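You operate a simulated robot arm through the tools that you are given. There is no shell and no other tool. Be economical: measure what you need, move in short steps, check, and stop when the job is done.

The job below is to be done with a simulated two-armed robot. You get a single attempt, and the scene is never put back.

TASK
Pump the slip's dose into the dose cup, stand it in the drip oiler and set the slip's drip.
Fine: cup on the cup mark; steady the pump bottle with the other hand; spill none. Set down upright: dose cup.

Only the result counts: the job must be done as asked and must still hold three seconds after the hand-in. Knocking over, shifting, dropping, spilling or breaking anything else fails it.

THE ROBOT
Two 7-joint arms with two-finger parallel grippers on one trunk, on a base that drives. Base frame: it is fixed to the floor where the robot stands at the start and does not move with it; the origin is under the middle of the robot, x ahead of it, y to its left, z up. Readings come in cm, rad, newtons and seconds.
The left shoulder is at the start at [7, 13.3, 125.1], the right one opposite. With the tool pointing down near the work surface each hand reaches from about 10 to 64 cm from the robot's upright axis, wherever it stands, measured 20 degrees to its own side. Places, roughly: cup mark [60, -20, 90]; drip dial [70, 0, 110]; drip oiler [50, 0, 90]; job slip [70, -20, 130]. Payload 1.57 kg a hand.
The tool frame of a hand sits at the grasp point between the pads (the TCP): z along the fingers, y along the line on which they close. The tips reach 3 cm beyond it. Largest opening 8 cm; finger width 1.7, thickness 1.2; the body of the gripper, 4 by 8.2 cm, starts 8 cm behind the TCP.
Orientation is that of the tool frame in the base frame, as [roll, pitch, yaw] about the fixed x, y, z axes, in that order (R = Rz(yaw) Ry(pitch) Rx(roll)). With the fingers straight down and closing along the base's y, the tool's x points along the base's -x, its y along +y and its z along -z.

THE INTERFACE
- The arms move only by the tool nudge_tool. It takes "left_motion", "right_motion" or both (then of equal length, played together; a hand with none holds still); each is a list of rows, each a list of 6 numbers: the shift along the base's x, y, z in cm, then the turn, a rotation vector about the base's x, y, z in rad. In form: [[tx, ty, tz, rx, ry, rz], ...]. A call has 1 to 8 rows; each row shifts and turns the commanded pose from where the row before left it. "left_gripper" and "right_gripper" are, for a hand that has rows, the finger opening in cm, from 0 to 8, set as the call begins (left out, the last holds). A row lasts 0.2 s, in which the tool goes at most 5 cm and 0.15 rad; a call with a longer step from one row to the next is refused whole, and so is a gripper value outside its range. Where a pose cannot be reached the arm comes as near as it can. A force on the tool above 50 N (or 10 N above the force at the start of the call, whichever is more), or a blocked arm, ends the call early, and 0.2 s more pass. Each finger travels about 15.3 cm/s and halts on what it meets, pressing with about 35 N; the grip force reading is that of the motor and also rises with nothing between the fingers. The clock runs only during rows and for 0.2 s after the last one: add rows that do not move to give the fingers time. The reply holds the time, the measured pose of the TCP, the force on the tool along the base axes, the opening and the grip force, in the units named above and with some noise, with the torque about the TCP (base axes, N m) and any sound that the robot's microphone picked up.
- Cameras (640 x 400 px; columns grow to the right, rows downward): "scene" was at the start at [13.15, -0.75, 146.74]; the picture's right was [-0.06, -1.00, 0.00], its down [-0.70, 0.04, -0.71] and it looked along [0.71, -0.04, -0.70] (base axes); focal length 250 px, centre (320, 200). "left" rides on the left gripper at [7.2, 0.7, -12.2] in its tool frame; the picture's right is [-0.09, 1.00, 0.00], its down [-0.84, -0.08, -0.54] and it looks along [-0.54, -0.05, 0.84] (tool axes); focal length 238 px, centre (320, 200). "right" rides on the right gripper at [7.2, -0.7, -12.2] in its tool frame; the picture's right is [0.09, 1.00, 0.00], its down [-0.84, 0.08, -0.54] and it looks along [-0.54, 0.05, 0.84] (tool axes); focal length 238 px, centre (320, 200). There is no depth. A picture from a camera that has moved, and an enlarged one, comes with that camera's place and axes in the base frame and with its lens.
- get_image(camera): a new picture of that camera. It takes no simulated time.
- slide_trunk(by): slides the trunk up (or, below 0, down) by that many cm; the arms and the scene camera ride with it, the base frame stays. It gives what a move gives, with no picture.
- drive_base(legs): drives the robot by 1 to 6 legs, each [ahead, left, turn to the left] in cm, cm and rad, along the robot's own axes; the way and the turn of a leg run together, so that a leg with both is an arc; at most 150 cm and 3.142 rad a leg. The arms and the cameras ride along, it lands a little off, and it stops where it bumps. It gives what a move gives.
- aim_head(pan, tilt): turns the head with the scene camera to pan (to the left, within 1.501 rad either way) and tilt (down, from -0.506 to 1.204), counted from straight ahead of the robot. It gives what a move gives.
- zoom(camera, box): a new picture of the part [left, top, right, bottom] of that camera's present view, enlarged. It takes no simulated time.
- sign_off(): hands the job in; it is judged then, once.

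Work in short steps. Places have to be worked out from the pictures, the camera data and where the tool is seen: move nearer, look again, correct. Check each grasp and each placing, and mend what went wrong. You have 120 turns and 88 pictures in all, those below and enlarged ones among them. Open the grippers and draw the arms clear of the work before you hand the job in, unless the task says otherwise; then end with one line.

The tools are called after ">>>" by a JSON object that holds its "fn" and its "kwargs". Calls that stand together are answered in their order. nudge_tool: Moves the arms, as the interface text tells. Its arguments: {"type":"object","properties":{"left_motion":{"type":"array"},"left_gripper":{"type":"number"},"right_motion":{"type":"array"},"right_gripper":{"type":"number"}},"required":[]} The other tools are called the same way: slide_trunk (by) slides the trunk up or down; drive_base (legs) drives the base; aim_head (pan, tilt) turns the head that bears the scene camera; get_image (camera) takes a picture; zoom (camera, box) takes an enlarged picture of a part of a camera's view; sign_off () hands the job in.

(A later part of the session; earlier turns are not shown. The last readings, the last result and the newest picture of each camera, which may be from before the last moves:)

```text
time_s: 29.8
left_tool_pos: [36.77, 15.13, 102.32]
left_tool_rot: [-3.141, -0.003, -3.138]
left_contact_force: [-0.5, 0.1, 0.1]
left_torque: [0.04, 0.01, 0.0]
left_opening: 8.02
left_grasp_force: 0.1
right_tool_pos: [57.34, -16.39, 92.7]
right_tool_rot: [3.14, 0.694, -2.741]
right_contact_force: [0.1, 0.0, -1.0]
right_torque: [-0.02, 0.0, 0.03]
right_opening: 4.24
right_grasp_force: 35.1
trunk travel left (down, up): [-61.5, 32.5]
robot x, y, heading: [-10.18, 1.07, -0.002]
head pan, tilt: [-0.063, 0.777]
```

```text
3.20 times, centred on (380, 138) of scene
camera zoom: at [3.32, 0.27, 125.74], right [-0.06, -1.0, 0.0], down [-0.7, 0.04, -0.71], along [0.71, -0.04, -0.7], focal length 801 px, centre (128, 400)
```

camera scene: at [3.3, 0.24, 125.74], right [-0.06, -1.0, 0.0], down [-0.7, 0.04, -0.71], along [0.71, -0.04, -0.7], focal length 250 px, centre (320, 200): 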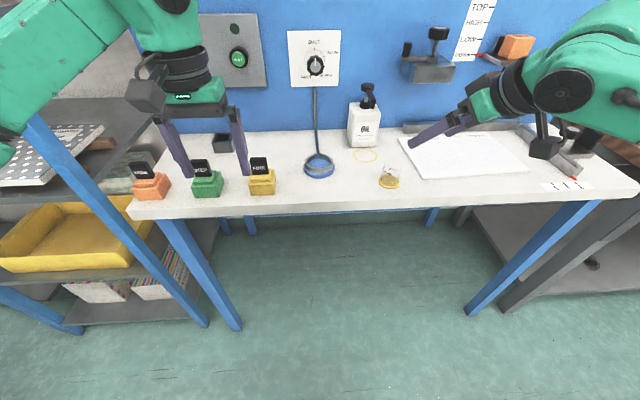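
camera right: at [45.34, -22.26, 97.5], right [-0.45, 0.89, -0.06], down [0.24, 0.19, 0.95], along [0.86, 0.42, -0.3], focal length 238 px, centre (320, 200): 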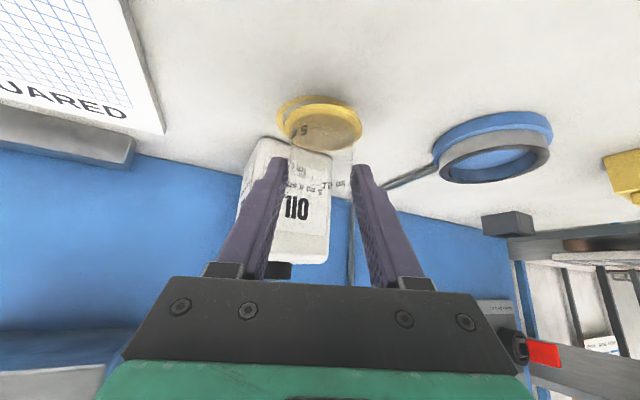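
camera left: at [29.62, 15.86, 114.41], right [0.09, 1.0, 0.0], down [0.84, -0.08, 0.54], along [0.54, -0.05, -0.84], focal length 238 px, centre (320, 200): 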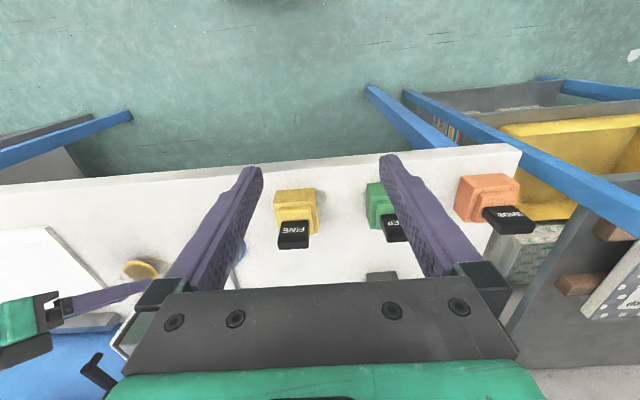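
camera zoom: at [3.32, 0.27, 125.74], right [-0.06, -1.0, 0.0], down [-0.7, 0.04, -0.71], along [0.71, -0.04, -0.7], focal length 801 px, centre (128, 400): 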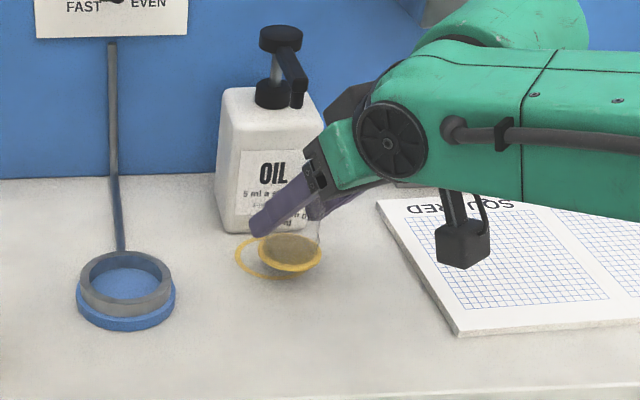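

Foot centre is near (57.2,-16.5) and the ring near (59.6,-15.7). I shift by (2.4,0.75) and check hovering.

>>> {"fn": "nudge_tool", "kwargs": {"right_motion": [[1, 0.3, 0, 0, 0, 0], [1.4, 0.45, 0, 0, 0, 0], [0, 0, -0.8, 0, 0, 0], [0, 0, 0, 0, 0, 0]]}}

>>> {"fn": "zoom", "kwargs": {"camera": "right", "box": [260, 80, 380, 155]}}

>>> {"fn": "zoom", "kwargs": {"camera": "scene", "box": [340, 80, 420, 180]}}

```text
time_s: 30.8
left_tool_pos: [36.79, 15.22, 102.32]
left_tool_rot: [3.141, -0.002, -3.139]
left_contact_force: [0.9, 0.0, 0.0]
left_torque: [0.02, -0.01, 0.02]
left_opening: 8.02
left_grasp_force: 0.1
right_tool_pos: [58.65, -15.97, 91.89]
right_tool_rot: [3.14, 0.696, -2.741]
right_contact_force: [-0.5, -0.6, -0.7]
right_torque: [-0.02, 0.01, 0.02]
right_opening: 4.27
right_grasp_force: 34.9
right hand out of reach, approached as far as the arm can: row 2
trunk travel left (down, up): [-61.5, 32.5]
robot x, y, heading: [-9.88, 1.15, 0.003]
head pan, tilt: [-0.063, 0.777]
```

```text
5.33 times, centred on (320, 118) of right
camera zoom: at [46.64, -21.85, 96.68], right [-0.45, 0.89, -0.06], down [0.24, 0.19, 0.95], along [0.86, 0.42, -0.3], focal length 1271 px, centre (320, 640)
```

zoom: 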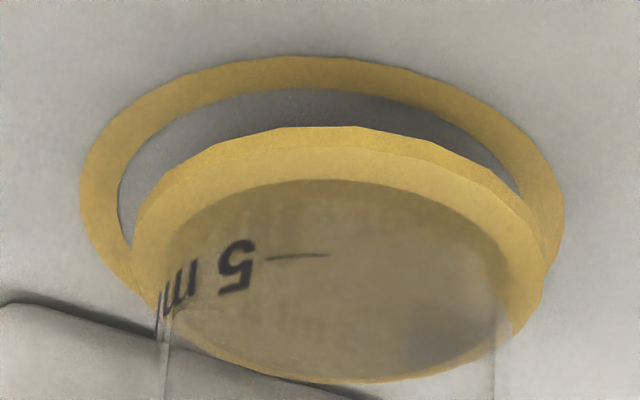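

```text
4.00 times, centred on (380, 130) of scene
camera zoom: at [3.34, 0.27, 125.73], right [-0.06, -1.0, 0.0], down [-0.7, 0.04, -0.71], along [0.71, -0.04, -0.7], focal length 1001 px, centre (80, 480)
```

zoom: 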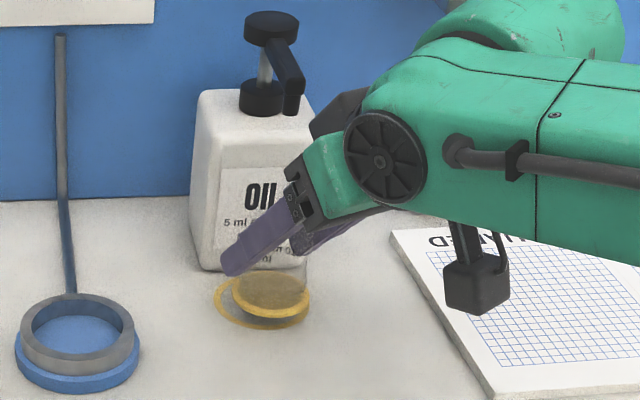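

The arm is at its forward limit. I pull the hand back 6 cm and drive the base ahead 6 cm.

>>> {"fn": "nudge_tool", "kwargs": {"right_motion": [[-1.5, -0.5, 0.8, 0, 0, 0], [-1.5, -0.5, 0, 0, 0, 0], [-1.5, -0.5, 0, 0, 0, 0], [-1.5, -0.5, 0, 0, 0, 0], [0, 0, 0, 0, 0, 0]]}}

>>> {"fn": "drive_base", "kwargs": {"legs": [[6, 0, 0]]}}

>>> {"fn": "zoom", "kwargs": {"camera": "right", "box": [240, 50, 400, 150]}}

```text
time_s: 32.0
left_tool_pos: [36.83, 15.06, 102.24]
left_tool_rot: [-3.14, -0.001, -3.139]
left_contact_force: [0.2, -0.6, 0.0]
left_torque: [-0.03, 0.03, -0.01]
left_opening: 7.99
left_grasp_force: 0.0
right_tool_pos: [52.69, -17.98, 92.67]
right_tool_rot: [3.14, 0.695, -2.74]
right_contact_force: [0.4, 0.0, 0.1]
right_torque: [0.03, 0.0, -0.03]
right_opening: 4.23
right_grasp_force: 34.4
trunk travel left (down, up): [-61.5, 32.5]
robot x, y, heading: [-9.57, 1.0, 0.001]
head pan, tilt: [-0.063, 0.777]
```

```text
time_s: 33.0
left_tool_pos: [42.67, 15.2, 102.5]
left_tool_rot: [3.14, -0.002, -3.14]
left_contact_force: [-0.5, -0.5, -0.9]
left_torque: [0.05, 0.02, -0.01]
left_opening: 8.02
left_grasp_force: 0.0
right_tool_pos: [58.6, -17.94, 92.68]
right_tool_rot: [3.141, 0.697, -2.741]
right_contact_force: [-0.1, 0.9, -0.9]
right_torque: [-0.02, -0.01, 0.0]
right_opening: 4.25
right_grasp_force: 34.7
trunk travel left (down, up): [-61.5, 32.5]
robot x, y, heading: [-3.69, 0.58, 0.003]
head pan, tilt: [-0.063, 0.777]
```

```text
4.00 times, centred on (320, 100) of right
camera zoom: at [46.65, -23.8, 97.57], right [-0.45, 0.89, -0.06], down [0.24, 0.19, 0.95], along [0.86, 0.42, -0.3], focal length 953 px, centre (320, 600)
```

zoom: 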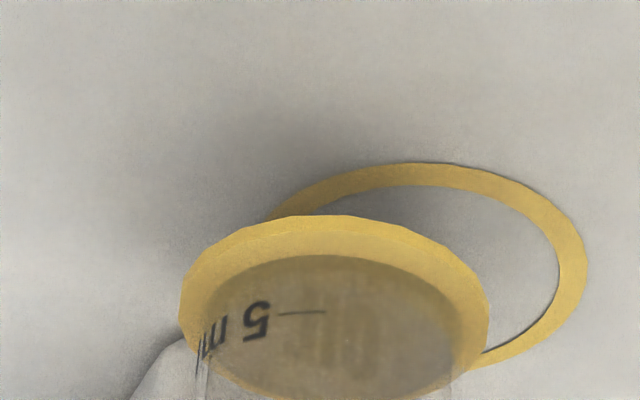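

I move on by (1.05, 2.3) and lower to about half a centimetre above the table.

>>> {"fn": "nudge_tool", "kwargs": {"right_motion": [[0.5, 1.1, 0, 0, 0, 0], [0.5, 1.2, 0, 0, 0, 0], [0, 0, -0.8, 0, 0, 0], [0, 0, -0.7, 0, 0, 0], [0, 0, 0, 0, 0, 0]]}}

>>> {"fn": "zoom", "kwargs": {"camera": "right", "box": [260, 80, 380, 155]}}

>>> {"fn": "zoom", "kwargs": {"camera": "scene", "box": [340, 70, 436, 190]}}

```text
time_s: 34.2
left_tool_pos: [42.68, 15.24, 102.32]
left_tool_rot: [-3.141, -0.004, -3.14]
left_contact_force: [0.3, 0.3, 0.2]
left_torque: [-0.01, 0.0, 0.01]
left_opening: 8.0
left_grasp_force: 0.0
right_tool_pos: [59.78, -15.53, 91.18]
right_tool_rot: [-3.141, 0.695, -2.74]
right_contact_force: [0.6, 0.0, -0.9]
right_torque: [-0.03, 0.0, -0.01]
right_opening: 4.24
right_grasp_force: 35.1
trunk travel left (down, up): [-61.5, 32.5]
robot x, y, heading: [-3.95, 0.91, 0.001]
head pan, tilt: [-0.063, 0.777]
```

```text
5.33 times, centred on (320, 118) of right
camera zoom: at [47.78, -21.49, 95.99], right [-0.45, 0.89, -0.06], down [0.24, 0.19, 0.95], along [0.86, 0.42, -0.3], focal length 1271 px, centre (320, 640)
```

zoom: 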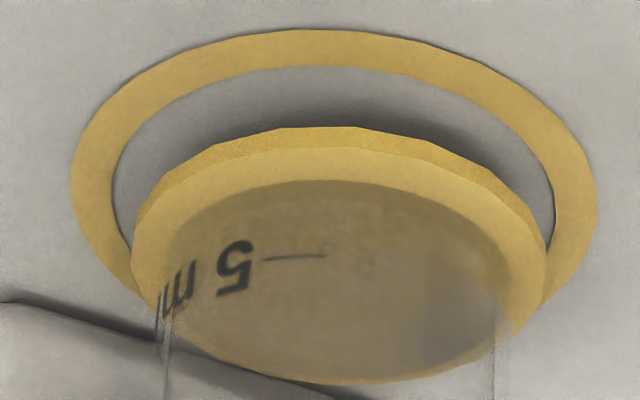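

```text
3.33 times, centred on (388, 130) of scene
camera zoom: at [9.33, 0.29, 125.73], right [-0.06, -1.0, 0.0], down [-0.7, 0.04, -0.71], along [0.71, -0.04, -0.7], focal length 834 px, centre (93, 433)
```

zoom: 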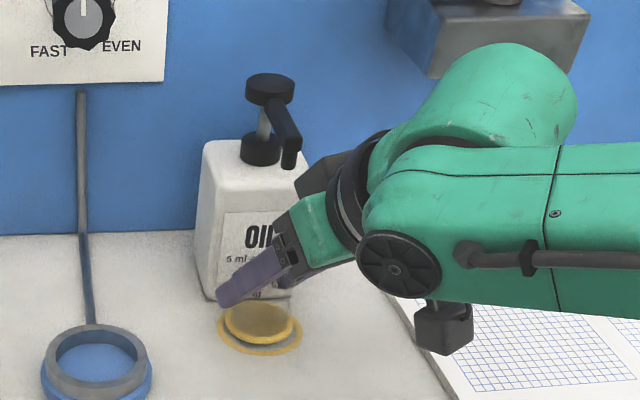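

Centred over the ring by both views. I lower the last half centimetre, release and check.

>>> {"fn": "nudge_tool", "kwargs": {"right_motion": [[0, 0, -0.25, 0, 0, 0], [0, 0, -0.25, 0, 0, 0], [0, 0, 0, 0, 0, 0]]}}

>>> {"fn": "nudge_tool", "kwargs": {"right_motion": [[0, 0, 0, 0, 0, 0], [0, 0, 0, 0, 0, 0], [0, 0, 0, 0, 0, 0]], "right_gripper": 7}}

>>> {"fn": "get_image", "kwargs": {"camera": "right"}}

```text
time_s: 35.0
left_tool_pos: [42.73, 15.27, 102.42]
left_tool_rot: [-3.141, 0.0, -3.14]
left_contact_force: [0.2, 0.2, -0.5]
left_torque: [0.01, 0.02, -0.01]
left_opening: 7.99
left_grasp_force: 0.0
right_tool_pos: [59.76, -15.65, 90.64]
right_tool_rot: [3.141, 0.696, -2.741]
right_contact_force: [0.9, -1.2, 0.7]
right_torque: [-0.02, -0.08, 0.0]
right_opening: 4.25
right_grasp_force: 35.0
trunk travel left (down, up): [-61.5, 32.5]
robot x, y, heading: [-3.67, 1.17, 0.001]
head pan, tilt: [-0.063, 0.777]
```

```text
time_s: 35.8
left_tool_pos: [42.6, 15.22, 102.32]
left_tool_rot: [3.141, 0.0, -3.14]
left_contact_force: [0.3, 0.7, 0.2]
left_torque: [0.01, 0.01, -0.01]
left_opening: 8.0
left_grasp_force: 0.1
right_tool_pos: [59.62, -15.54, 90.67]
right_tool_rot: [3.139, 0.694, -2.741]
right_contact_force: [-0.4, 0.0, -0.5]
right_torque: [0.05, 0.06, -0.03]
right_opening: 6.96
right_grasp_force: 0.1
trunk travel left (down, up): [-61.5, 32.5]
robot x, y, heading: [-3.74, 1.06, -0.0]
head pan, tilt: [-0.063, 0.777]
```

```text
47 pictures are left
camera right: at [47.71, -21.52, 95.5], right [-0.45, 0.89, -0.06], down [0.24, 0.19, 0.95], along [0.86, 0.42, -0.3], focal length 238 px, centre (320, 200)
```

right: 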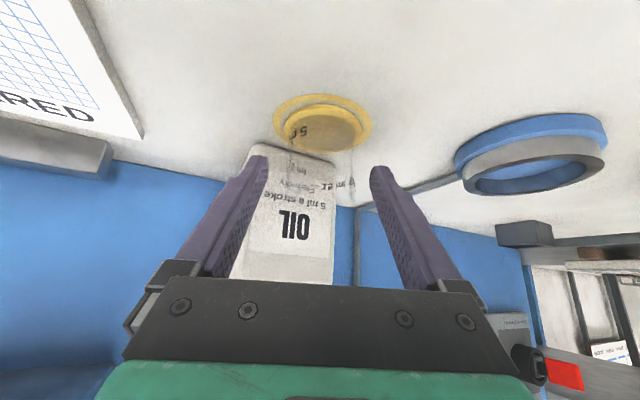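

The cup stands in the ring. I withdraw the right hand along its own axis.

>>> {"fn": "nudge_tool", "kwargs": {"right_motion": [[-1.2, -0.5, 1.5, 0, 0, 0], [-1.8, -0.75, 2.3, 0, 0, 0], [-2.4, -1, 3, 0, 0, 0], [-2.4, -1, 3, 0, 0, 0], [-2.4, -1, 3, 0, 0, 0], [0, -3, 3, 0, 0, 0], [0, 0, 0, 0, 0, 0]]}}

>>> {"fn": "get_image", "kwargs": {"camera": "right"}}

>>> {"fn": "get_image", "kwargs": {"camera": "scene"}}

```text
time_s: 37.4
left_tool_pos: [42.72, 15.32, 102.31]
left_tool_rot: [3.141, 0.0, -3.14]
left_contact_force: [-0.8, 0.0, 0.4]
left_torque: [-0.02, 0.03, 0.04]
left_opening: 8.01
left_grasp_force: 0.1
right_tool_pos: [49.39, -22.9, 106.56]
right_tool_rot: [3.14, 0.696, -2.742]
right_contact_force: [0.6, 0.7, -0.6]
right_torque: [-0.02, -0.01, 0.0]
right_opening: 7.01
right_grasp_force: 0.0
trunk travel left (down, up): [-61.5, 32.5]
robot x, y, heading: [-3.74, 1.18, 0.002]
head pan, tilt: [-0.063, 0.777]
```

```text
46 pictures are left
camera right: at [37.52, -28.79, 111.36], right [-0.46, 0.89, -0.06], down [0.24, 0.19, 0.95], along [0.86, 0.42, -0.3], focal length 238 px, centre (320, 200)
```

right: 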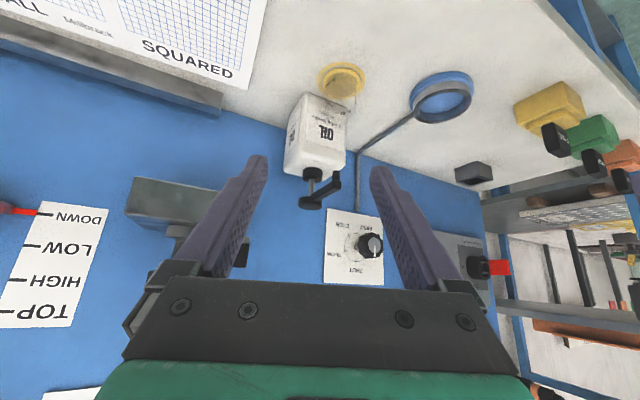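

```text
45 pictures are left
camera scene: at [9.31, 0.33, 125.73], right [-0.06, -1.0, 0.0], down [-0.7, 0.04, -0.71], along [0.71, -0.04, -0.7], focal length 250 px, centre (320, 200)
```

scene: 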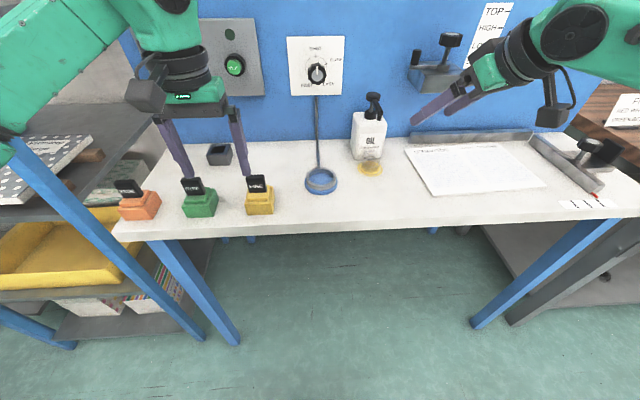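

Cup is standing on the mark. Now I measure the bottle's exact place and yaw for the left-hand steadying grip.

>>> {"fn": "zoom", "kwargs": {"camera": "right", "box": [260, 50, 400, 220]}}

>>> {"fn": "zoom", "kwargs": {"camera": "scene", "box": [335, 80, 405, 190]}}

```text
2.35 times, centred on (330, 135) of right
camera zoom: at [37.52, -28.79, 111.36], right [-0.46, 0.89, -0.06], down [0.24, 0.19, 0.95], along [0.86, 0.42, -0.3], focal length 561 px, centre (296, 353)
```

zoom: 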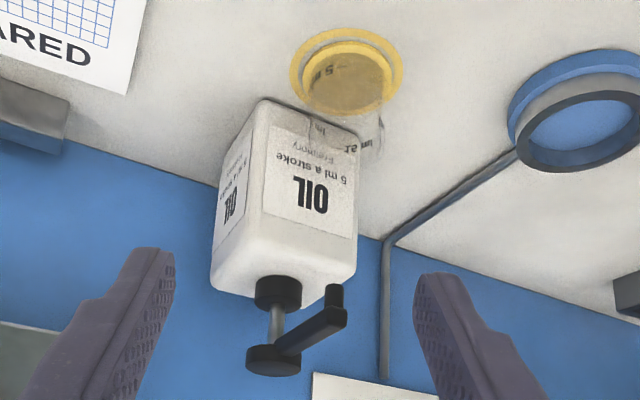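

```text
3.64 times, centred on (370, 135) of scene
camera zoom: at [9.31, 0.33, 125.73], right [-0.06, -1.0, 0.0], down [-0.7, 0.04, -0.71], along [0.71, -0.04, -0.7], focal length 910 px, centre (138, 436)
```

zoom: 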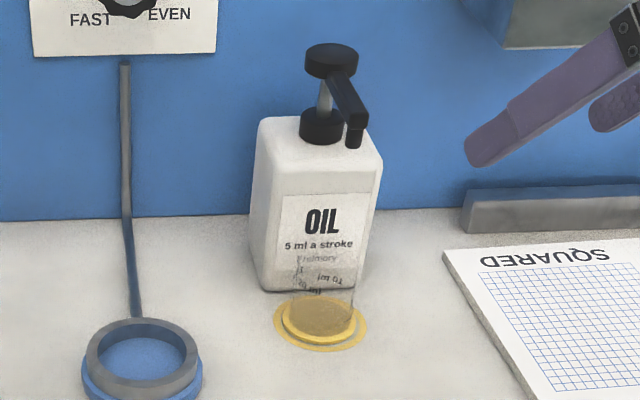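

Bottle: x 64–70, y −19.0…−12.2 (6.9 wide), top z≈96.7; head ≈(66.2,−15.4,103), nozzle ≈(59.8,−15.7,100). Plan: the right hand steadies the bottle's sides from the front with low-tilted fingertips straddling the spout; the left hand presses the head from above. I drive 6 cm ahead first.

>>> {"fn": "drive_base", "kwargs": {"legs": [[6, 0, 0]]}}

>>> {"fn": "nudge_tool", "kwargs": {"right_motion": [[-3, 0, 0, 0, 0, -0.1], [-3, 0, 0, 0, 0, -0.1], [-2, 1, -1, 0, 0, -0.1], [-1, 2, -2, 0, 0, -0.1], [0, 2, -2, 0, -0.1, 0], [0, 2, -2, 0, -0.1, 0], [0, 0, 0, 0, -0.1, 0], [0, 0, 0, 0, 0, 0]], "right_gripper": 8}}

>>> {"fn": "get_image", "kwargs": {"camera": "right"}}

```text
time_s: 38.4
left_tool_pos: [48.53, 15.16, 102.46]
left_tool_rot: [-3.141, 0.002, -3.141]
left_contact_force: [0.4, 0.0, 0.4]
left_torque: [0.02, 0.0, -0.01]
left_opening: 8.0
left_grasp_force: 0.1
right_tool_pos: [55.24, -22.96, 106.46]
right_tool_rot: [3.141, 0.696, -2.74]
right_contact_force: [0.8, -0.7, -0.2]
right_torque: [0.04, -0.01, -0.03]
right_opening: 7.0
right_grasp_force: 0.0
trunk travel left (down, up): [-61.5, 32.5]
robot x, y, heading: [2.07, 0.93, 0.002]
head pan, tilt: [-0.063, 0.777]
```

```text
time_s: 40.2
left_tool_pos: [48.57, 15.29, 102.31]
left_tool_rot: [3.142, 0.0, 3.142]
left_contact_force: [-0.4, 0.1, -0.2]
left_torque: [-0.02, 0.0, 0.0]
left_opening: 8.01
left_grasp_force: 0.0
right_tool_pos: [50.45, -15.05, 103.02]
right_tool_rot: [3.141, 0.947, -3.139]
right_contact_force: [0.0, -0.7, -0.3]
right_torque: [0.02, 0.01, 0.02]
right_opening: 7.99
right_grasp_force: 0.2
right hand out of reach, approached as far as the arm can: row 5, 6, 7
trunk travel left (down, up): [-61.5, 32.5]
robot x, y, heading: [1.8, 1.21, 0.0]
head pan, tilt: [-0.063, 0.777]
```

```text
42 pictures are left
camera right: at [36.36, -15.85, 104.49], right [-0.06, 1.0, -0.07], down [0.05, 0.08, 1.0], along [1.0, 0.05, -0.05], focal length 238 px, centre (320, 200)
```

right: 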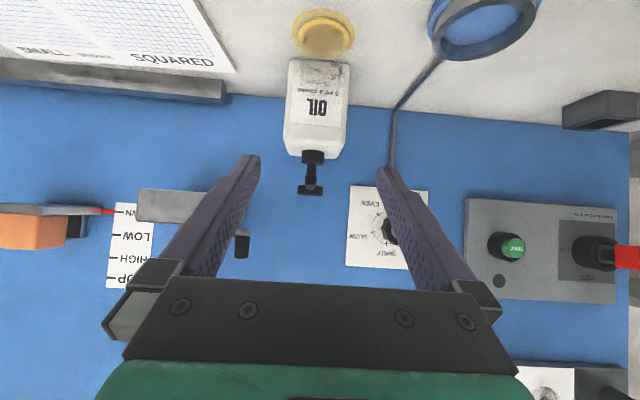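

I move toward the pre-grasp point at (57,−15.6,99.7) on the finger axis line.

>>> {"fn": "nudge_tool", "kwargs": {"right_motion": [[2.2, -0.2, -1, 0, 0, 0], [2.2, -0.2, -1.1, 0, 0, 0], [2.2, -0.2, -1.2, 0, 0, 0], [0, 0, 0, 0, -0.05, 0], [0, 0, 0, 0, 0, 0]]}}

>>> {"fn": "get_image", "kwargs": {"camera": "right"}}

>>> {"fn": "get_image", "kwargs": {"camera": "scene"}}

```text
time_s: 41.4
left_tool_pos: [48.57, 15.3, 102.35]
left_tool_rot: [3.139, 0.001, -3.141]
left_contact_force: [-1.0, -0.1, 0.1]
left_torque: [0.01, -0.01, -0.02]
left_opening: 7.99
left_grasp_force: 0.0
right_tool_pos: [57.14, -15.71, 99.79]
right_tool_rot: [3.141, 0.998, -3.14]
right_contact_force: [0.2, 0.5, 0.1]
right_torque: [-0.01, 0.02, -0.01]
right_opening: 8.0
right_grasp_force: 0.1
trunk travel left (down, up): [-61.5, 32.5]
robot x, y, heading: [2.06, 1.04, 0.004]
head pan, tilt: [-0.063, 0.777]
```

```text
41 pictures are left
camera right: at [42.95, -16.49, 100.41], right [-0.05, 1.0, -0.08], down [0.0, 0.08, 1.0], along [1.0, 0.05, 0.0], focal length 238 px, centre (320, 200)
```

right: 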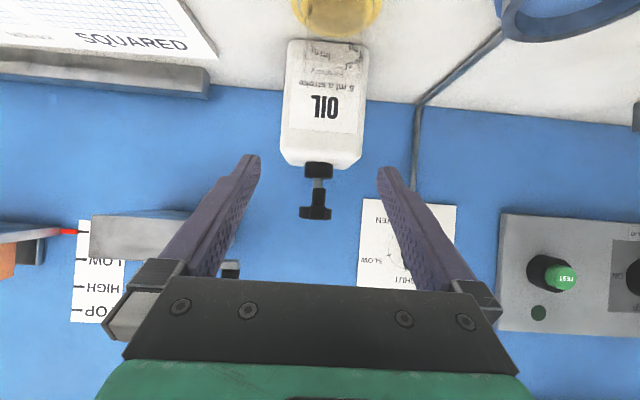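

```text
40 pictures are left
camera scene: at [15.23, 0.33, 125.74], right [-0.06, -1.0, 0.0], down [-0.7, 0.04, -0.71], along [0.71, -0.04, -0.7], focal length 250 px, centre (320, 200)
```

scene: 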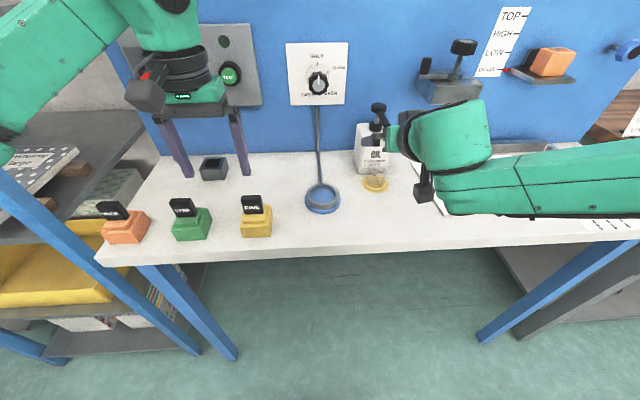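

Reached and aligned. I advance 5 cm along the finger axis, just short of the bottle, and check alignment.

>>> {"fn": "nudge_tool", "kwargs": {"right_motion": [[1.4, 0, -0.9, 0, 0, 0], [1.4, 0, -0.9, 0, 0, 0], [1.2, 0, -0.8, 0, 0, 0], [0, 0, 0, 0, 0, 0]]}}

>>> {"fn": "get_image", "kwargs": {"camera": "right"}}

>>> {"fn": "zoom", "kwargs": {"camera": "scene", "box": [340, 90, 440, 200]}}

```text
time_s: 42.4
left_tool_pos: [48.68, 15.25, 102.42]
left_tool_rot: [3.141, -0.001, -3.141]
left_contact_force: [-0.2, -0.2, 0.5]
left_torque: [0.0, -0.04, 0.02]
left_opening: 8.01
left_grasp_force: 0.0
right_tool_pos: [60.94, -15.7, 97.19]
right_tool_rot: [3.141, 0.997, -3.141]
right_contact_force: [0.9, -0.3, -0.4]
right_torque: [-0.01, 0.0, 0.0]
right_opening: 8.0
right_grasp_force: 0.1
trunk travel left (down, up): [-61.5, 32.5]
robot x, y, heading: [1.99, 0.91, 0.001]
head pan, tilt: [-0.063, 0.777]
```

```text
39 pictures are left
camera right: at [46.97, -16.48, 97.85], right [-0.05, 1.0, -0.08], down [0.0, 0.08, 1.0], along [1.0, 0.05, 0.0], focal length 238 px, centre (320, 200)
```

right: 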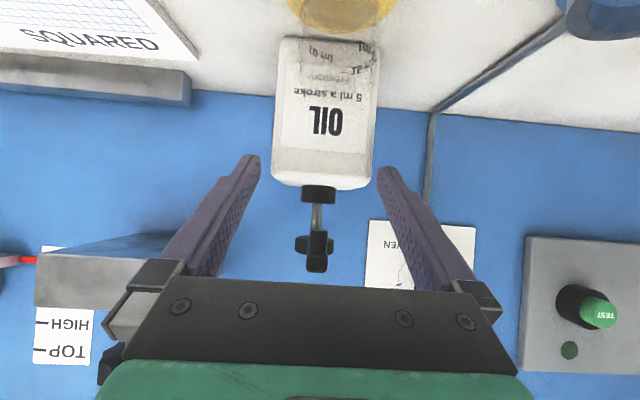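

```text
3.64 times, centred on (390, 145) of scene
camera zoom: at [15.2, 0.3, 125.74], right [-0.06, -1.0, 0.0], down [-0.7, 0.04, -0.71], along [0.71, -0.04, -0.7], focal length 910 px, centre (66, 400)
```

zoom: 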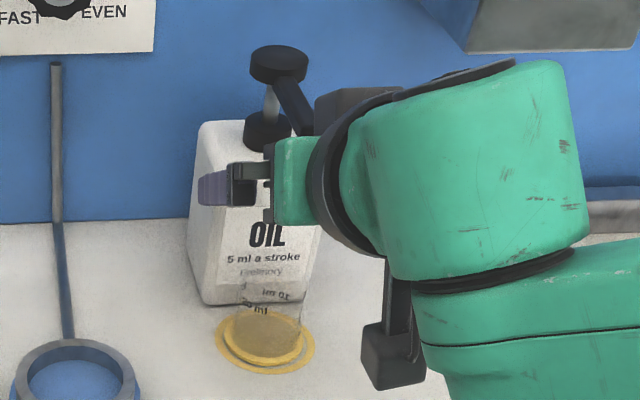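

Well aligned. I advance the last 2.7 cm and close softly onto the bottle sides.

>>> {"fn": "nudge_tool", "kwargs": {"right_motion": [[0.8, 0.05, -0.5, 0, 0, 0], [0.8, 0.05, -0.5, 0, 0, 0], [0.7, 0, -0.4, 0, 0, 0], [0, 0, 0, 0, 0, 0]]}}

>>> {"fn": "nudge_tool", "kwargs": {"right_motion": [[0, 0, 0, 0, 0, 0], [0, 0, 0, 0, 0, 0], [0, 0, 0, 0, 0, 0]], "right_gripper": 6}}

>>> {"fn": "get_image", "kwargs": {"camera": "right"}}

>>> {"fn": "zoom", "kwargs": {"camera": "scene", "box": [340, 90, 440, 200]}}

```text
time_s: 43.4
left_tool_pos: [48.55, 15.16, 102.38]
left_tool_rot: [3.141, 0.0, -3.139]
left_contact_force: [-0.4, 0.0, 0.1]
left_torque: [-0.01, 0.0, 0.02]
left_opening: 7.99
left_grasp_force: 0.2
right_tool_pos: [63.31, -15.58, 95.76]
right_tool_rot: [3.141, 0.996, -3.14]
right_contact_force: [0.1, 0.5, -0.4]
right_torque: [0.0, -0.03, 0.01]
right_opening: 8.0
right_grasp_force: 0.1
trunk travel left (down, up): [-61.5, 32.5]
robot x, y, heading: [2.36, 0.83, -0.001]
head pan, tilt: [-0.063, 0.777]
```

```text
time_s: 44.2
left_tool_pos: [48.53, 15.2, 102.4]
left_tool_rot: [-3.142, 0.0, -3.141]
left_contact_force: [0.2, 0.8, -0.4]
left_torque: [0.01, -0.03, 0.0]
left_opening: 8.03
left_grasp_force: 0.0
right_tool_pos: [63.33, -15.72, 95.72]
right_tool_rot: [3.14, 0.996, -3.141]
right_contact_force: [-0.8, 2.5, -0.3]
right_torque: [0.3, -0.08, 0.15]
right_opening: 7.47
right_grasp_force: 34.7
trunk travel left (down, up): [-61.5, 32.5]
robot x, y, heading: [2.13, 1.18, -0.002]
head pan, tilt: [-0.063, 0.777]
```

```text
37 pictures are left
camera right: at [49.27, -16.37, 96.46], right [-0.05, 1.0, -0.08], down [0.0, 0.08, 1.0], along [1.0, 0.05, 0.0], focal length 238 px, centre (320, 200)
```

right: 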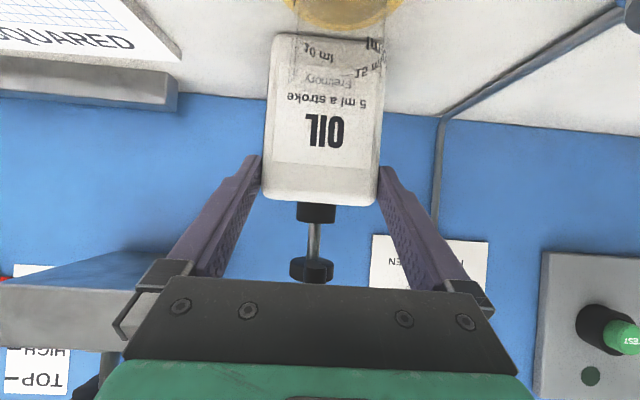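

```text
3.64 times, centred on (390, 145) of scene
camera zoom: at [15.22, 0.33, 125.74], right [-0.06, -1.0, 0.0], down [-0.7, 0.04, -0.71], along [0.71, -0.04, -0.7], focal length 910 px, centre (66, 400)
```

zoom: 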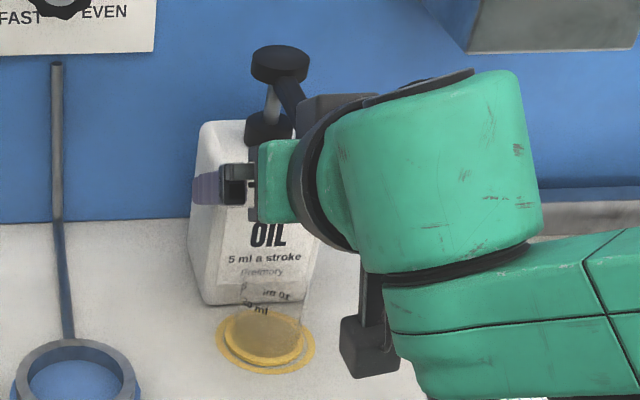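

Bottle is held (7.5 cm, 35 N). Now the left hand: close the fingers, rise to z≈115, tilt forward and turn slightly right.

>>> {"fn": "nudge_tool", "kwargs": {"left_motion": [[0, 0, 4, 0, 0, 0], [0, 0, 4, 0, 0, 0], [1, -1, 4, 0, -0.1, 0], [2, -3, 2, 0, -0.1, 0], [2, -4, 0, 0, -0.1, 0], [2, -4, 0, 0, -0.1, -0.1], [2, -4, 0, 0, -0.1, -0.1], [1, -3, 0, 0, -0.1, -0.1]], "left_gripper": 0}}

>>> {"fn": "get_image", "kwargs": {"camera": "left"}}

```text
time_s: 46.0
left_tool_pos: [58.58, -3.85, 116.45]
left_tool_rot: [3.087, 0.598, 2.815]
left_contact_force: [-0.1, -0.1, 0.8]
left_torque: [0.03, 0.01, -0.01]
left_opening: 0.0
left_grasp_force: 21.3
right_tool_pos: [63.39, -15.67, 95.76]
right_tool_rot: [-3.14, 0.996, -3.139]
right_contact_force: [-1.2, -0.3, 1.3]
right_torque: [0.1, 0.13, 0.07]
right_opening: 7.48
right_grasp_force: 35.0
trunk travel left (down, up): [-61.5, 32.5]
robot x, y, heading: [1.98, 0.7, -0.001]
head pan, tilt: [-0.063, 0.777]
```

```text
35 pictures are left
camera left: at [46.58, 0.25, 122.35], right [0.36, 0.93, 0.1], down [0.34, -0.23, 0.91], along [0.87, -0.3, -0.39], focal length 238 px, centre (320, 200)
```

left: 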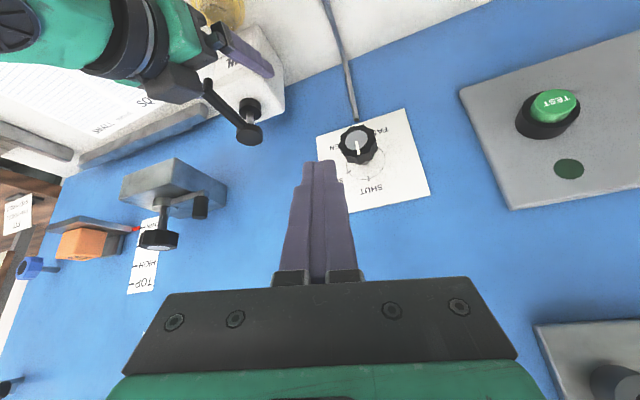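

Left view puts the pump head near (66.5,−15.2). I move over it at safe height.

>>> {"fn": "nudge_tool", "kwargs": {"left_motion": [[1.5, -3, 0, 0, 0, 0], [1.8, -3, 0, 0, 0, 0], [1.8, -3, 0, 0, 0, 0], [1.8, -2.1, -1.5, 0, 0, 0], [0, 0, -2.5, 0, 0, 0], [0, 0, -2.5, 0, 0, 0], [0, 0, 0, 0, 0, 0]]}}

>>> {"fn": "get_image", "kwargs": {"camera": "left"}}

>>> {"fn": "get_image", "kwargs": {"camera": "scene"}}

```text
time_s: 47.6
left_tool_pos: [58.66, -9.19, 108.32]
left_tool_rot: [3.087, 0.594, 2.817]
left_contact_force: [0.0, -0.6, 0.2]
left_torque: [0.0, -0.02, 0.01]
left_opening: 0.0
left_grasp_force: 21.7
left hand out of reach, approached as far as the arm can: row 1, 2, 3, 4
right_tool_pos: [63.29, -15.72, 95.75]
right_tool_rot: [3.141, 0.997, -3.141]
right_contact_force: [-0.6, -0.5, 0.4]
right_torque: [0.14, -0.03, 0.05]
right_opening: 7.46
right_grasp_force: 35.4
trunk travel left (down, up): [-61.5, 32.5]
robot x, y, heading: [2.18, 0.76, 0.003]
head pan, tilt: [-0.063, 0.777]
```

```text
34 pictures are left
camera left: at [46.58, -5.06, 114.24], right [0.36, 0.93, 0.1], down [0.34, -0.23, 0.91], along [0.87, -0.3, -0.39], focal length 238 px, centre (320, 200)
```

left: 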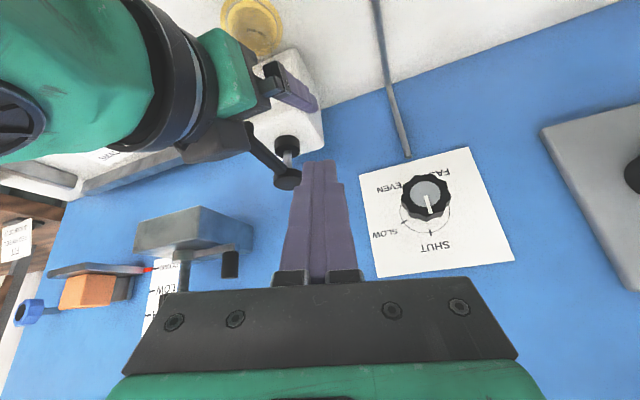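

```text
33 pictures are left
camera scene: at [15.21, 0.28, 125.74], right [-0.06, -1.0, 0.0], down [-0.7, 0.04, -0.71], along [0.71, -0.04, -0.7], focal length 250 px, centre (320, 200)
```

scene: 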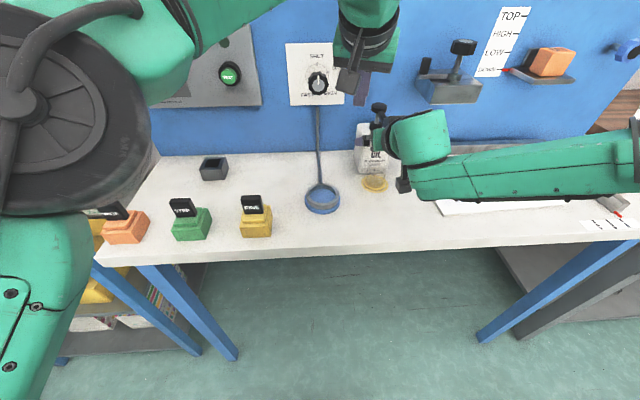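

The left arm is at its limit with this orientation; I turn the hand further toward the right, in place, then try to advance.

>>> {"fn": "nudge_tool", "kwargs": {"left_motion": [[0, 0, 1, 0, 0, -0.12], [0, 0, 1, 0, 0, -0.12], [0, 0, 0, 0, 0, -0.12], [0, 0, 0, 0, 0, -0.12], [1, -1, 0, 0, 0, 0], [1, -1, 0, 0, 0, 0], [1, -1, 0, 0, 0, 0], [0, 0, 0, 0, 0, 0]]}}

```text
time_s: 49.4
left_tool_pos: [58.75, -9.08, 110.43]
left_tool_rot: [3.089, 0.595, 2.576]
left_contact_force: [-0.5, 0.4, 0.3]
left_torque: [-0.01, 0.0, 0.03]
left_opening: 0.0
left_grasp_force: 21.6
left hand out of reach, approached as far as the arm can: row 3, 4, 5, 6, 7
right_tool_pos: [63.37, -15.68, 95.78]
right_tool_rot: [-3.142, 0.997, -3.141]
right_contact_force: [-0.7, 0.3, 1.0]
right_torque: [0.2, -0.01, 0.06]
right_opening: 7.45
right_grasp_force: 34.9
trunk travel left (down, up): [-61.5, 32.5]
robot x, y, heading: [2.27, 1.1, -0.0]
head pan, tilt: [-0.063, 0.777]
```

From these limits I infer the wrist (≈28 cm behind the TCP) is too far and high; a flatter, more right-pointing left hand should reach. I flatten the tilt and yaw in place.

>>> {"fn": "nudge_tool", "kwargs": {"left_motion": [[-0.5, 1, 0, -0.08, -0.115, 0], [-0.5, 1, 0, -0.08, -0.115, 0], [-0.5, 1, 0, -0.09, -0.11, 0], [0, 0, 0, -0.095, -0.1, 0], [0, 0, 0, 0, 0, -0.13], [0, 0, 0, 0, 0, -0.13], [0, 0, 0, 0, 0, 0]]}}

>>> {"fn": "get_image", "kwargs": {"camera": "left"}}

```text
time_s: 51.0
left_tool_pos: [57.28, -5.95, 110.34]
left_tool_rot: [-3.061, 1.149, 2.43]
left_contact_force: [0.8, 0.8, 1.0]
left_torque: [-0.02, -0.02, 0.0]
left_opening: 0.0
left_grasp_force: 21.4
right_tool_pos: [63.27, -15.66, 95.63]
right_tool_rot: [3.139, 0.996, -3.14]
right_contact_force: [0.3, 0.3, 1.6]
right_torque: [0.22, -0.11, 0.01]
right_opening: 7.48
right_grasp_force: 35.1
trunk travel left (down, up): [-61.5, 32.5]
robot x, y, heading: [2.46, 1.18, 0.002]
head pan, tilt: [-0.063, 0.777]
```

```text
32 pictures are left
camera left: at [47.76, 4.34, 108.61], right [0.73, 0.68, 0.05], down [-0.14, 0.08, 0.99], along [0.67, -0.73, 0.15], focal length 238 px, centre (320, 200)
```

left: 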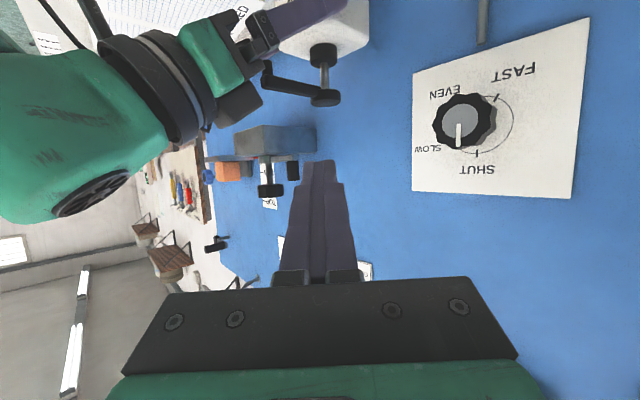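

Head bears as expected at about (66.5,−15,102.4). I move the fingertips over it.

>>> {"fn": "nudge_tool", "kwargs": {"left_motion": [[2, -2, 0, 0, 0, 0], [2, -2, 0, 0, 0, 0], [2, -2, 0, 0, 0, 0], [1.9, -1.7, 0, 0, 0, 0], [0, 0, -1.5, 0, 0, 0], [0, 0, -1.5, 0, 0, 0], [0, 0, 0, 0, 0, 0]]}}

>>> {"fn": "get_image", "kwargs": {"camera": "left"}}

>>> {"fn": "zoom", "kwargs": {"camera": "scene", "box": [300, 60, 440, 210]}}

```text
time_s: 52.6
left_tool_pos: [61.33, -10.06, 107.4]
left_tool_rot: [-3.06, 1.15, 2.429]
left_contact_force: [0.0, -0.3, 0.2]
left_torque: [-0.01, -0.03, 0.02]
left_opening: 0.0
left_grasp_force: 21.3
left hand out of reach, approached as far as the arm can: row 3, 4
right_tool_pos: [63.39, -15.71, 95.64]
right_tool_rot: [3.141, 0.993, -3.139]
right_contact_force: [-0.4, 0.2, 0.5]
right_torque: [0.23, -0.06, 0.05]
right_opening: 7.46
right_grasp_force: 34.8
trunk travel left (down, up): [-61.5, 32.5]
robot x, y, heading: [2.12, 0.9, 0.005]
head pan, tilt: [-0.063, 0.777]
```

```text
31 pictures are left
camera left: at [51.78, 0.34, 105.6], right [0.73, 0.68, 0.05], down [-0.14, 0.08, 0.99], along [0.67, -0.73, 0.15], focal length 238 px, centre (320, 200)
```

left: 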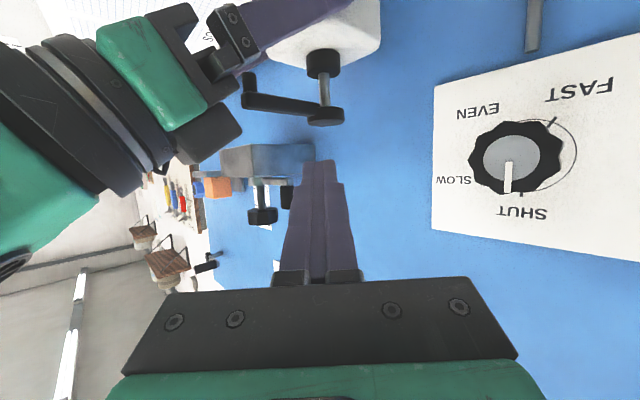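

```text
2.67 times, centred on (370, 135) of scene
camera zoom: at [15.22, 0.3, 125.74], right [-0.06, -1.0, 0.0], down [-0.7, 0.04, -0.71], along [0.71, -0.04, -0.7], focal length 667 px, centre (187, 373)
```

zoom: 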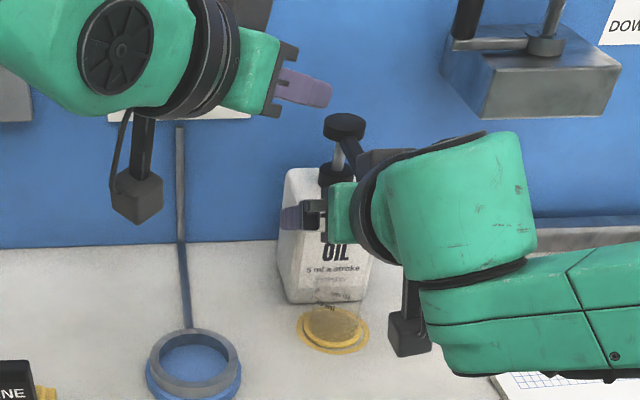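

Close; I try again from the lower height in smaller steps.

>>> {"fn": "nudge_tool", "kwargs": {"left_motion": [[1.2, -1.1, -0.3, 0, 0, 0], [1.2, -1.1, -0.3, 0, 0, 0], [1.2, -1.1, -0.3, 0, 0, 0], [0, 0, 0, 0, 0, 0]]}}

```text
time_s: 53.6
left_tool_pos: [62.45, -11.29, 107.13]
left_tool_rot: [-3.061, 1.149, 2.429]
left_contact_force: [0.4, 0.3, 0.1]
left_torque: [0.03, -0.01, -0.01]
left_opening: 0.0
left_grasp_force: 21.2
left hand out of reach, approached as far as the arm can: row 2, 3
right_tool_pos: [63.24, -15.65, 95.72]
right_tool_rot: [3.141, 0.994, -3.141]
right_contact_force: [-0.4, 0.0, 0.5]
right_torque: [0.25, -0.04, 0.05]
right_opening: 7.47
right_grasp_force: 34.7
trunk travel left (down, up): [-61.5, 32.5]
robot x, y, heading: [2.4, 1.14, -0.001]
head pan, tilt: [-0.063, 0.777]
```

About 3 cm short. Rather than crowd the hands, I release the bottle, back both hands off, and drive ~4.5 cm ahead and 1.5 to the right.

>>> {"fn": "nudge_tool", "kwargs": {"right_motion": [[0, 0, 0, 0, 0, 0], [0, 0, 0, 0, 0, 0], [0, 0, 0, 0, 0, 0]], "right_gripper": 8}}

>>> {"fn": "nudge_tool", "kwargs": {"right_motion": [[-1.5, 0, 0.95, 0, 0, 0], [-1.5, 0, 0.95, 0, 0, 0], [-1.5, 0, 0.95, 0, 0, 0], [-1.5, 0, 0.95, 0, 0, 0], [-1.5, 0, 0.5, 0, 0, 0], [-1, 0, 0, 0, 0, 0], [0, 0, 0, 0, 0, 0]], "left_motion": [[-1.5, 1.5, 1.5, 0, 0, 0], [-1.5, 1.5, 1.5, 0, 0, 0], [-1.5, 1.5, 1, 0, 0, 0], [-1.5, 1.5, 1, 0, 0, 0], [-1, 1, 0, 0, 0, 0], [0, 0, 0, 0, 0, 0], [0, 0, 0, 0, 0, 0]]}}

>>> {"fn": "drive_base", "kwargs": {"legs": [[4.5, -1.5, 0]]}}

>>> {"fn": "get_image", "kwargs": {"camera": "right"}}

```text
time_s: 54.4
left_tool_pos: [62.41, -11.2, 107.06]
left_tool_rot: [-3.061, 1.148, 2.43]
left_contact_force: [-0.3, -0.5, 0.2]
left_torque: [-0.01, 0.01, 0.03]
left_opening: 0.03
left_grasp_force: 21.6
right_tool_pos: [63.42, -15.67, 95.81]
right_tool_rot: [-3.141, 0.994, -3.141]
right_contact_force: [-0.6, 0.7, 0.2]
right_torque: [-0.03, 0.01, 0.0]
right_opening: 8.01
right_grasp_force: 0.1
trunk travel left (down, up): [-61.5, 32.5]
robot x, y, heading: [2.08, 1.02, 0.001]
head pan, tilt: [-0.063, 0.777]
```

```text
time_s: 56.0
left_tool_pos: [55.51, -4.23, 112.02]
left_tool_rot: [-3.06, 1.149, 2.429]
left_contact_force: [0.5, 0.1, -0.1]
left_torque: [0.01, 0.01, 0.0]
left_opening: 0.02
left_grasp_force: 20.8
right_tool_pos: [54.77, -15.84, 100.09]
right_tool_rot: [-3.141, 0.996, -3.14]
right_contact_force: [0.7, 0.7, -0.1]
right_torque: [-0.01, -0.01, 0.04]
right_opening: 8.0
right_grasp_force: 0.2
trunk travel left (down, up): [-61.5, 32.5]
robot x, y, heading: [2.38, 0.81, 0.0]
head pan, tilt: [-0.063, 0.777]
```

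```text
time_s: 56.9
left_tool_pos: [59.63, -5.68, 112.05]
left_tool_rot: [-3.062, 1.15, 2.429]
left_contact_force: [-0.2, 0.2, 0.1]
left_torque: [-0.02, 0.02, 0.02]
left_opening: 0.02
left_grasp_force: 21.6
right_tool_pos: [59.11, -17.19, 100.16]
right_tool_rot: [-3.14, 0.998, -3.14]
right_contact_force: [0.6, -1.2, 0.3]
right_torque: [-0.02, 0.01, 0.01]
right_opening: 7.99
right_grasp_force: 0.0
trunk travel left (down, up): [-61.5, 32.5]
robot x, y, heading: [6.78, -0.59, 0.005]
head pan, tilt: [-0.063, 0.777]
```

```text
29 pictures are left
camera right: at [45.02, -17.92, 100.81], right [-0.05, 1.0, -0.08], down [0.0, 0.08, 1.0], along [1.0, 0.05, 0.0], focal length 238 px, centre (320, 200)
```

right: 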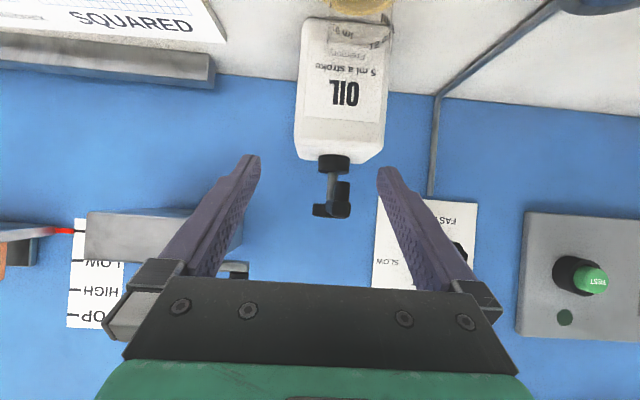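

Right hand lines up with the bottle again (shift +1.55 in y, slightly down).

>>> {"fn": "nudge_tool", "kwargs": {"right_motion": [[0, 0.8, -0.6, 0, 0, 0], [0, 0.8, -0.6, 0, 0, 0], [0, 0, -0.5, 0, 0, 0], [1.1, 0, -0.7, 0, 0, 0], [0, 0, 0, 0, 0, 0]], "left_motion": [[1, -1.2, -1, 0, 0, 0], [1, -1.2, -1, 0, 0, 0], [1, -1.2, -1, 0, 0, 0], [1, -1.2, -1, 0, 0, 0], [0, 0, 0, 0, 0, 0]]}}

>>> {"fn": "get_image", "kwargs": {"camera": "right"}}

```text
time_s: 58.1
left_tool_pos: [63.81, -10.44, 108.09]
left_tool_rot: [-3.061, 1.151, 2.43]
left_contact_force: [-0.2, -0.5, 0.8]
left_torque: [-0.03, 0.0, 0.0]
left_opening: 0.03
left_grasp_force: 21.9
right_tool_pos: [60.32, -15.7, 97.72]
right_tool_rot: [3.141, 0.994, -3.141]
right_contact_force: [-0.7, -0.5, -0.6]
right_torque: [-0.02, 0.0, 0.03]
right_opening: 7.99
right_grasp_force: 0.0
trunk travel left (down, up): [-61.5, 32.5]
robot x, y, heading: [6.42, -0.21, -0.001]
head pan, tilt: [-0.063, 0.777]
```

```text
28 pictures are left
camera right: at [46.23, -16.34, 98.37], right [-0.05, 1.0, -0.08], down [0.0, 0.08, 1.0], along [1.0, 0.05, 0.0], focal length 238 px, centre (320, 200)
```

right: 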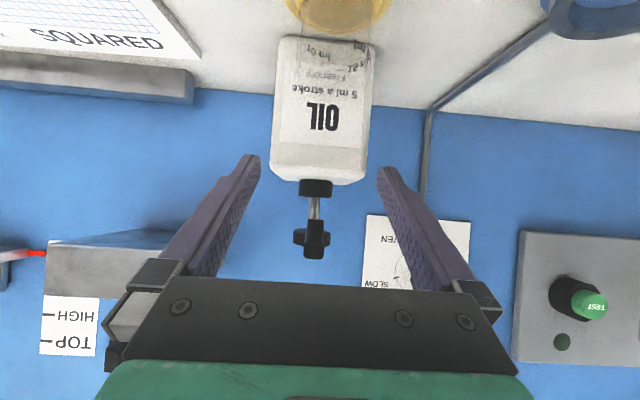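

Both reach fine now. I advance the right hand 3 cm along and close on the bottle.

>>> {"fn": "nudge_tool", "kwargs": {"right_motion": [[1, 0, -0.7, 0, 0, 0], [1, 0, -0.65, 0, 0, 0], [1, 0, -0.6, 0, 0, 0], [0, 0, 0, 0, 0, 0]]}}

>>> {"fn": "nudge_tool", "kwargs": {"right_motion": [[0, 0, 0, 0, 0, 0], [0, 0, 0, 0, 0, 0], [0, 0, 0, 0, 0, 0]], "right_gripper": 6}}

>>> {"fn": "get_image", "kwargs": {"camera": "left"}}

```text
time_s: 59.1
left_tool_pos: [63.83, -10.5, 107.98]
left_tool_rot: [-3.062, 1.148, 2.43]
left_contact_force: [0.1, 0.1, 0.2]
left_torque: [-0.04, 0.0, -0.02]
left_opening: 0.0
left_grasp_force: 21.0
right_tool_pos: [63.37, -15.61, 95.72]
right_tool_rot: [3.141, 0.997, -3.139]
right_contact_force: [-0.3, 0.6, -0.3]
right_torque: [-0.04, -0.01, -0.01]
right_opening: 7.98
right_grasp_force: 0.1
trunk travel left (down, up): [-61.5, 32.5]
robot x, y, heading: [5.93, -0.38, -0.004]
head pan, tilt: [-0.063, 0.777]
```

```text
time_s: 59.9
left_tool_pos: [63.73, -10.57, 107.89]
left_tool_rot: [-3.061, 1.148, 2.428]
left_contact_force: [0.6, -0.2, -1.6]
left_torque: [0.0, 0.0, 0.02]
left_opening: 0.0
left_grasp_force: 21.2
right_tool_pos: [63.49, -15.63, 95.78]
right_tool_rot: [-3.141, 0.995, -3.141]
right_contact_force: [-1.1, -1.4, 0.1]
right_torque: [0.15, -0.16, -0.03]
right_opening: 7.47
right_grasp_force: 34.7
trunk travel left (down, up): [-61.5, 32.5]
robot x, y, heading: [7.04, -0.41, 0.001]
head pan, tilt: [-0.063, 0.777]
```

```text
27 pictures are left
camera left: at [54.36, -0.13, 106.26], right [0.73, 0.68, 0.05], down [-0.14, 0.08, 0.99], along [0.67, -0.73, 0.15], focal length 238 px, centre (320, 200)
```

left: 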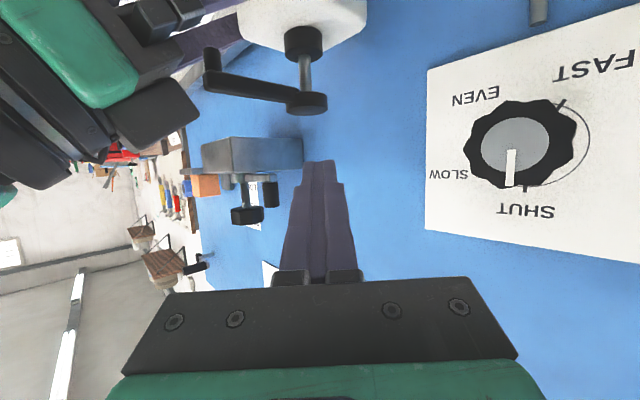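

Head centre ≈(66.7,−15.1), top ≈102.2. I bring the closed fingertips over it, hovering.

>>> {"fn": "nudge_tool", "kwargs": {"left_motion": [[0.8, -1.6, 0, 0, 0, 0], [0.85, -1.65, 0, 0, 0, 0], [0, 0, -1.5, 0, 0, 0], [0, 0, -1.2, 0, 0, 0], [0, 0, 0, 0, 0, 0]]}}

>>> {"fn": "get_image", "kwargs": {"camera": "left"}}

>>> {"fn": "zoom", "kwargs": {"camera": "scene", "box": [310, 60, 450, 210]}}

```text
time_s: 61.1
left_tool_pos: [65.55, -13.7, 105.27]
left_tool_rot: [-3.061, 1.148, 2.428]
left_contact_force: [-0.1, 0.3, 0.4]
left_torque: [0.02, 0.01, -0.01]
left_opening: 0.01
left_grasp_force: 21.3
right_tool_pos: [63.32, -15.62, 95.66]
right_tool_rot: [-3.141, 0.998, -3.14]
right_contact_force: [-0.4, -0.7, 0.6]
right_torque: [0.17, -0.1, 0.03]
right_opening: 7.46
right_grasp_force: 34.9
trunk travel left (down, up): [-61.5, 32.5]
robot x, y, heading: [6.81, -0.82, -0.001]
head pan, tilt: [-0.063, 0.777]
```

```text
26 pictures are left
camera left: at [56.01, -3.38, 103.56], right [0.73, 0.68, 0.05], down [-0.14, 0.08, 0.99], along [0.67, -0.73, 0.15], focal length 238 px, centre (320, 200)
```

left: 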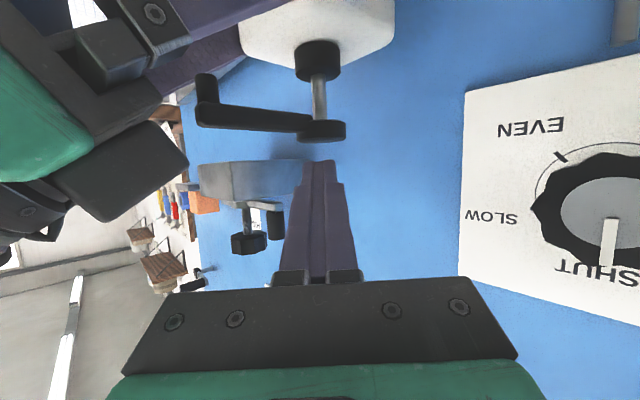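

```text
2.67 times, centred on (380, 135) of scene
camera zoom: at [19.65, -1.2, 125.74], right [-0.06, -1.0, 0.0], down [-0.7, 0.04, -0.71], along [0.71, -0.04, -0.7], focal length 667 px, centre (160, 373)
```

zoom: 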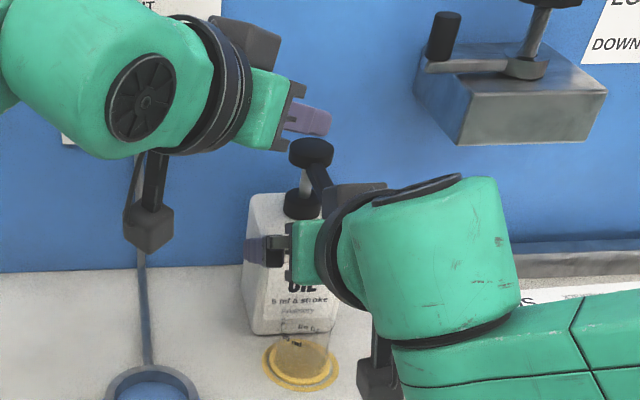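

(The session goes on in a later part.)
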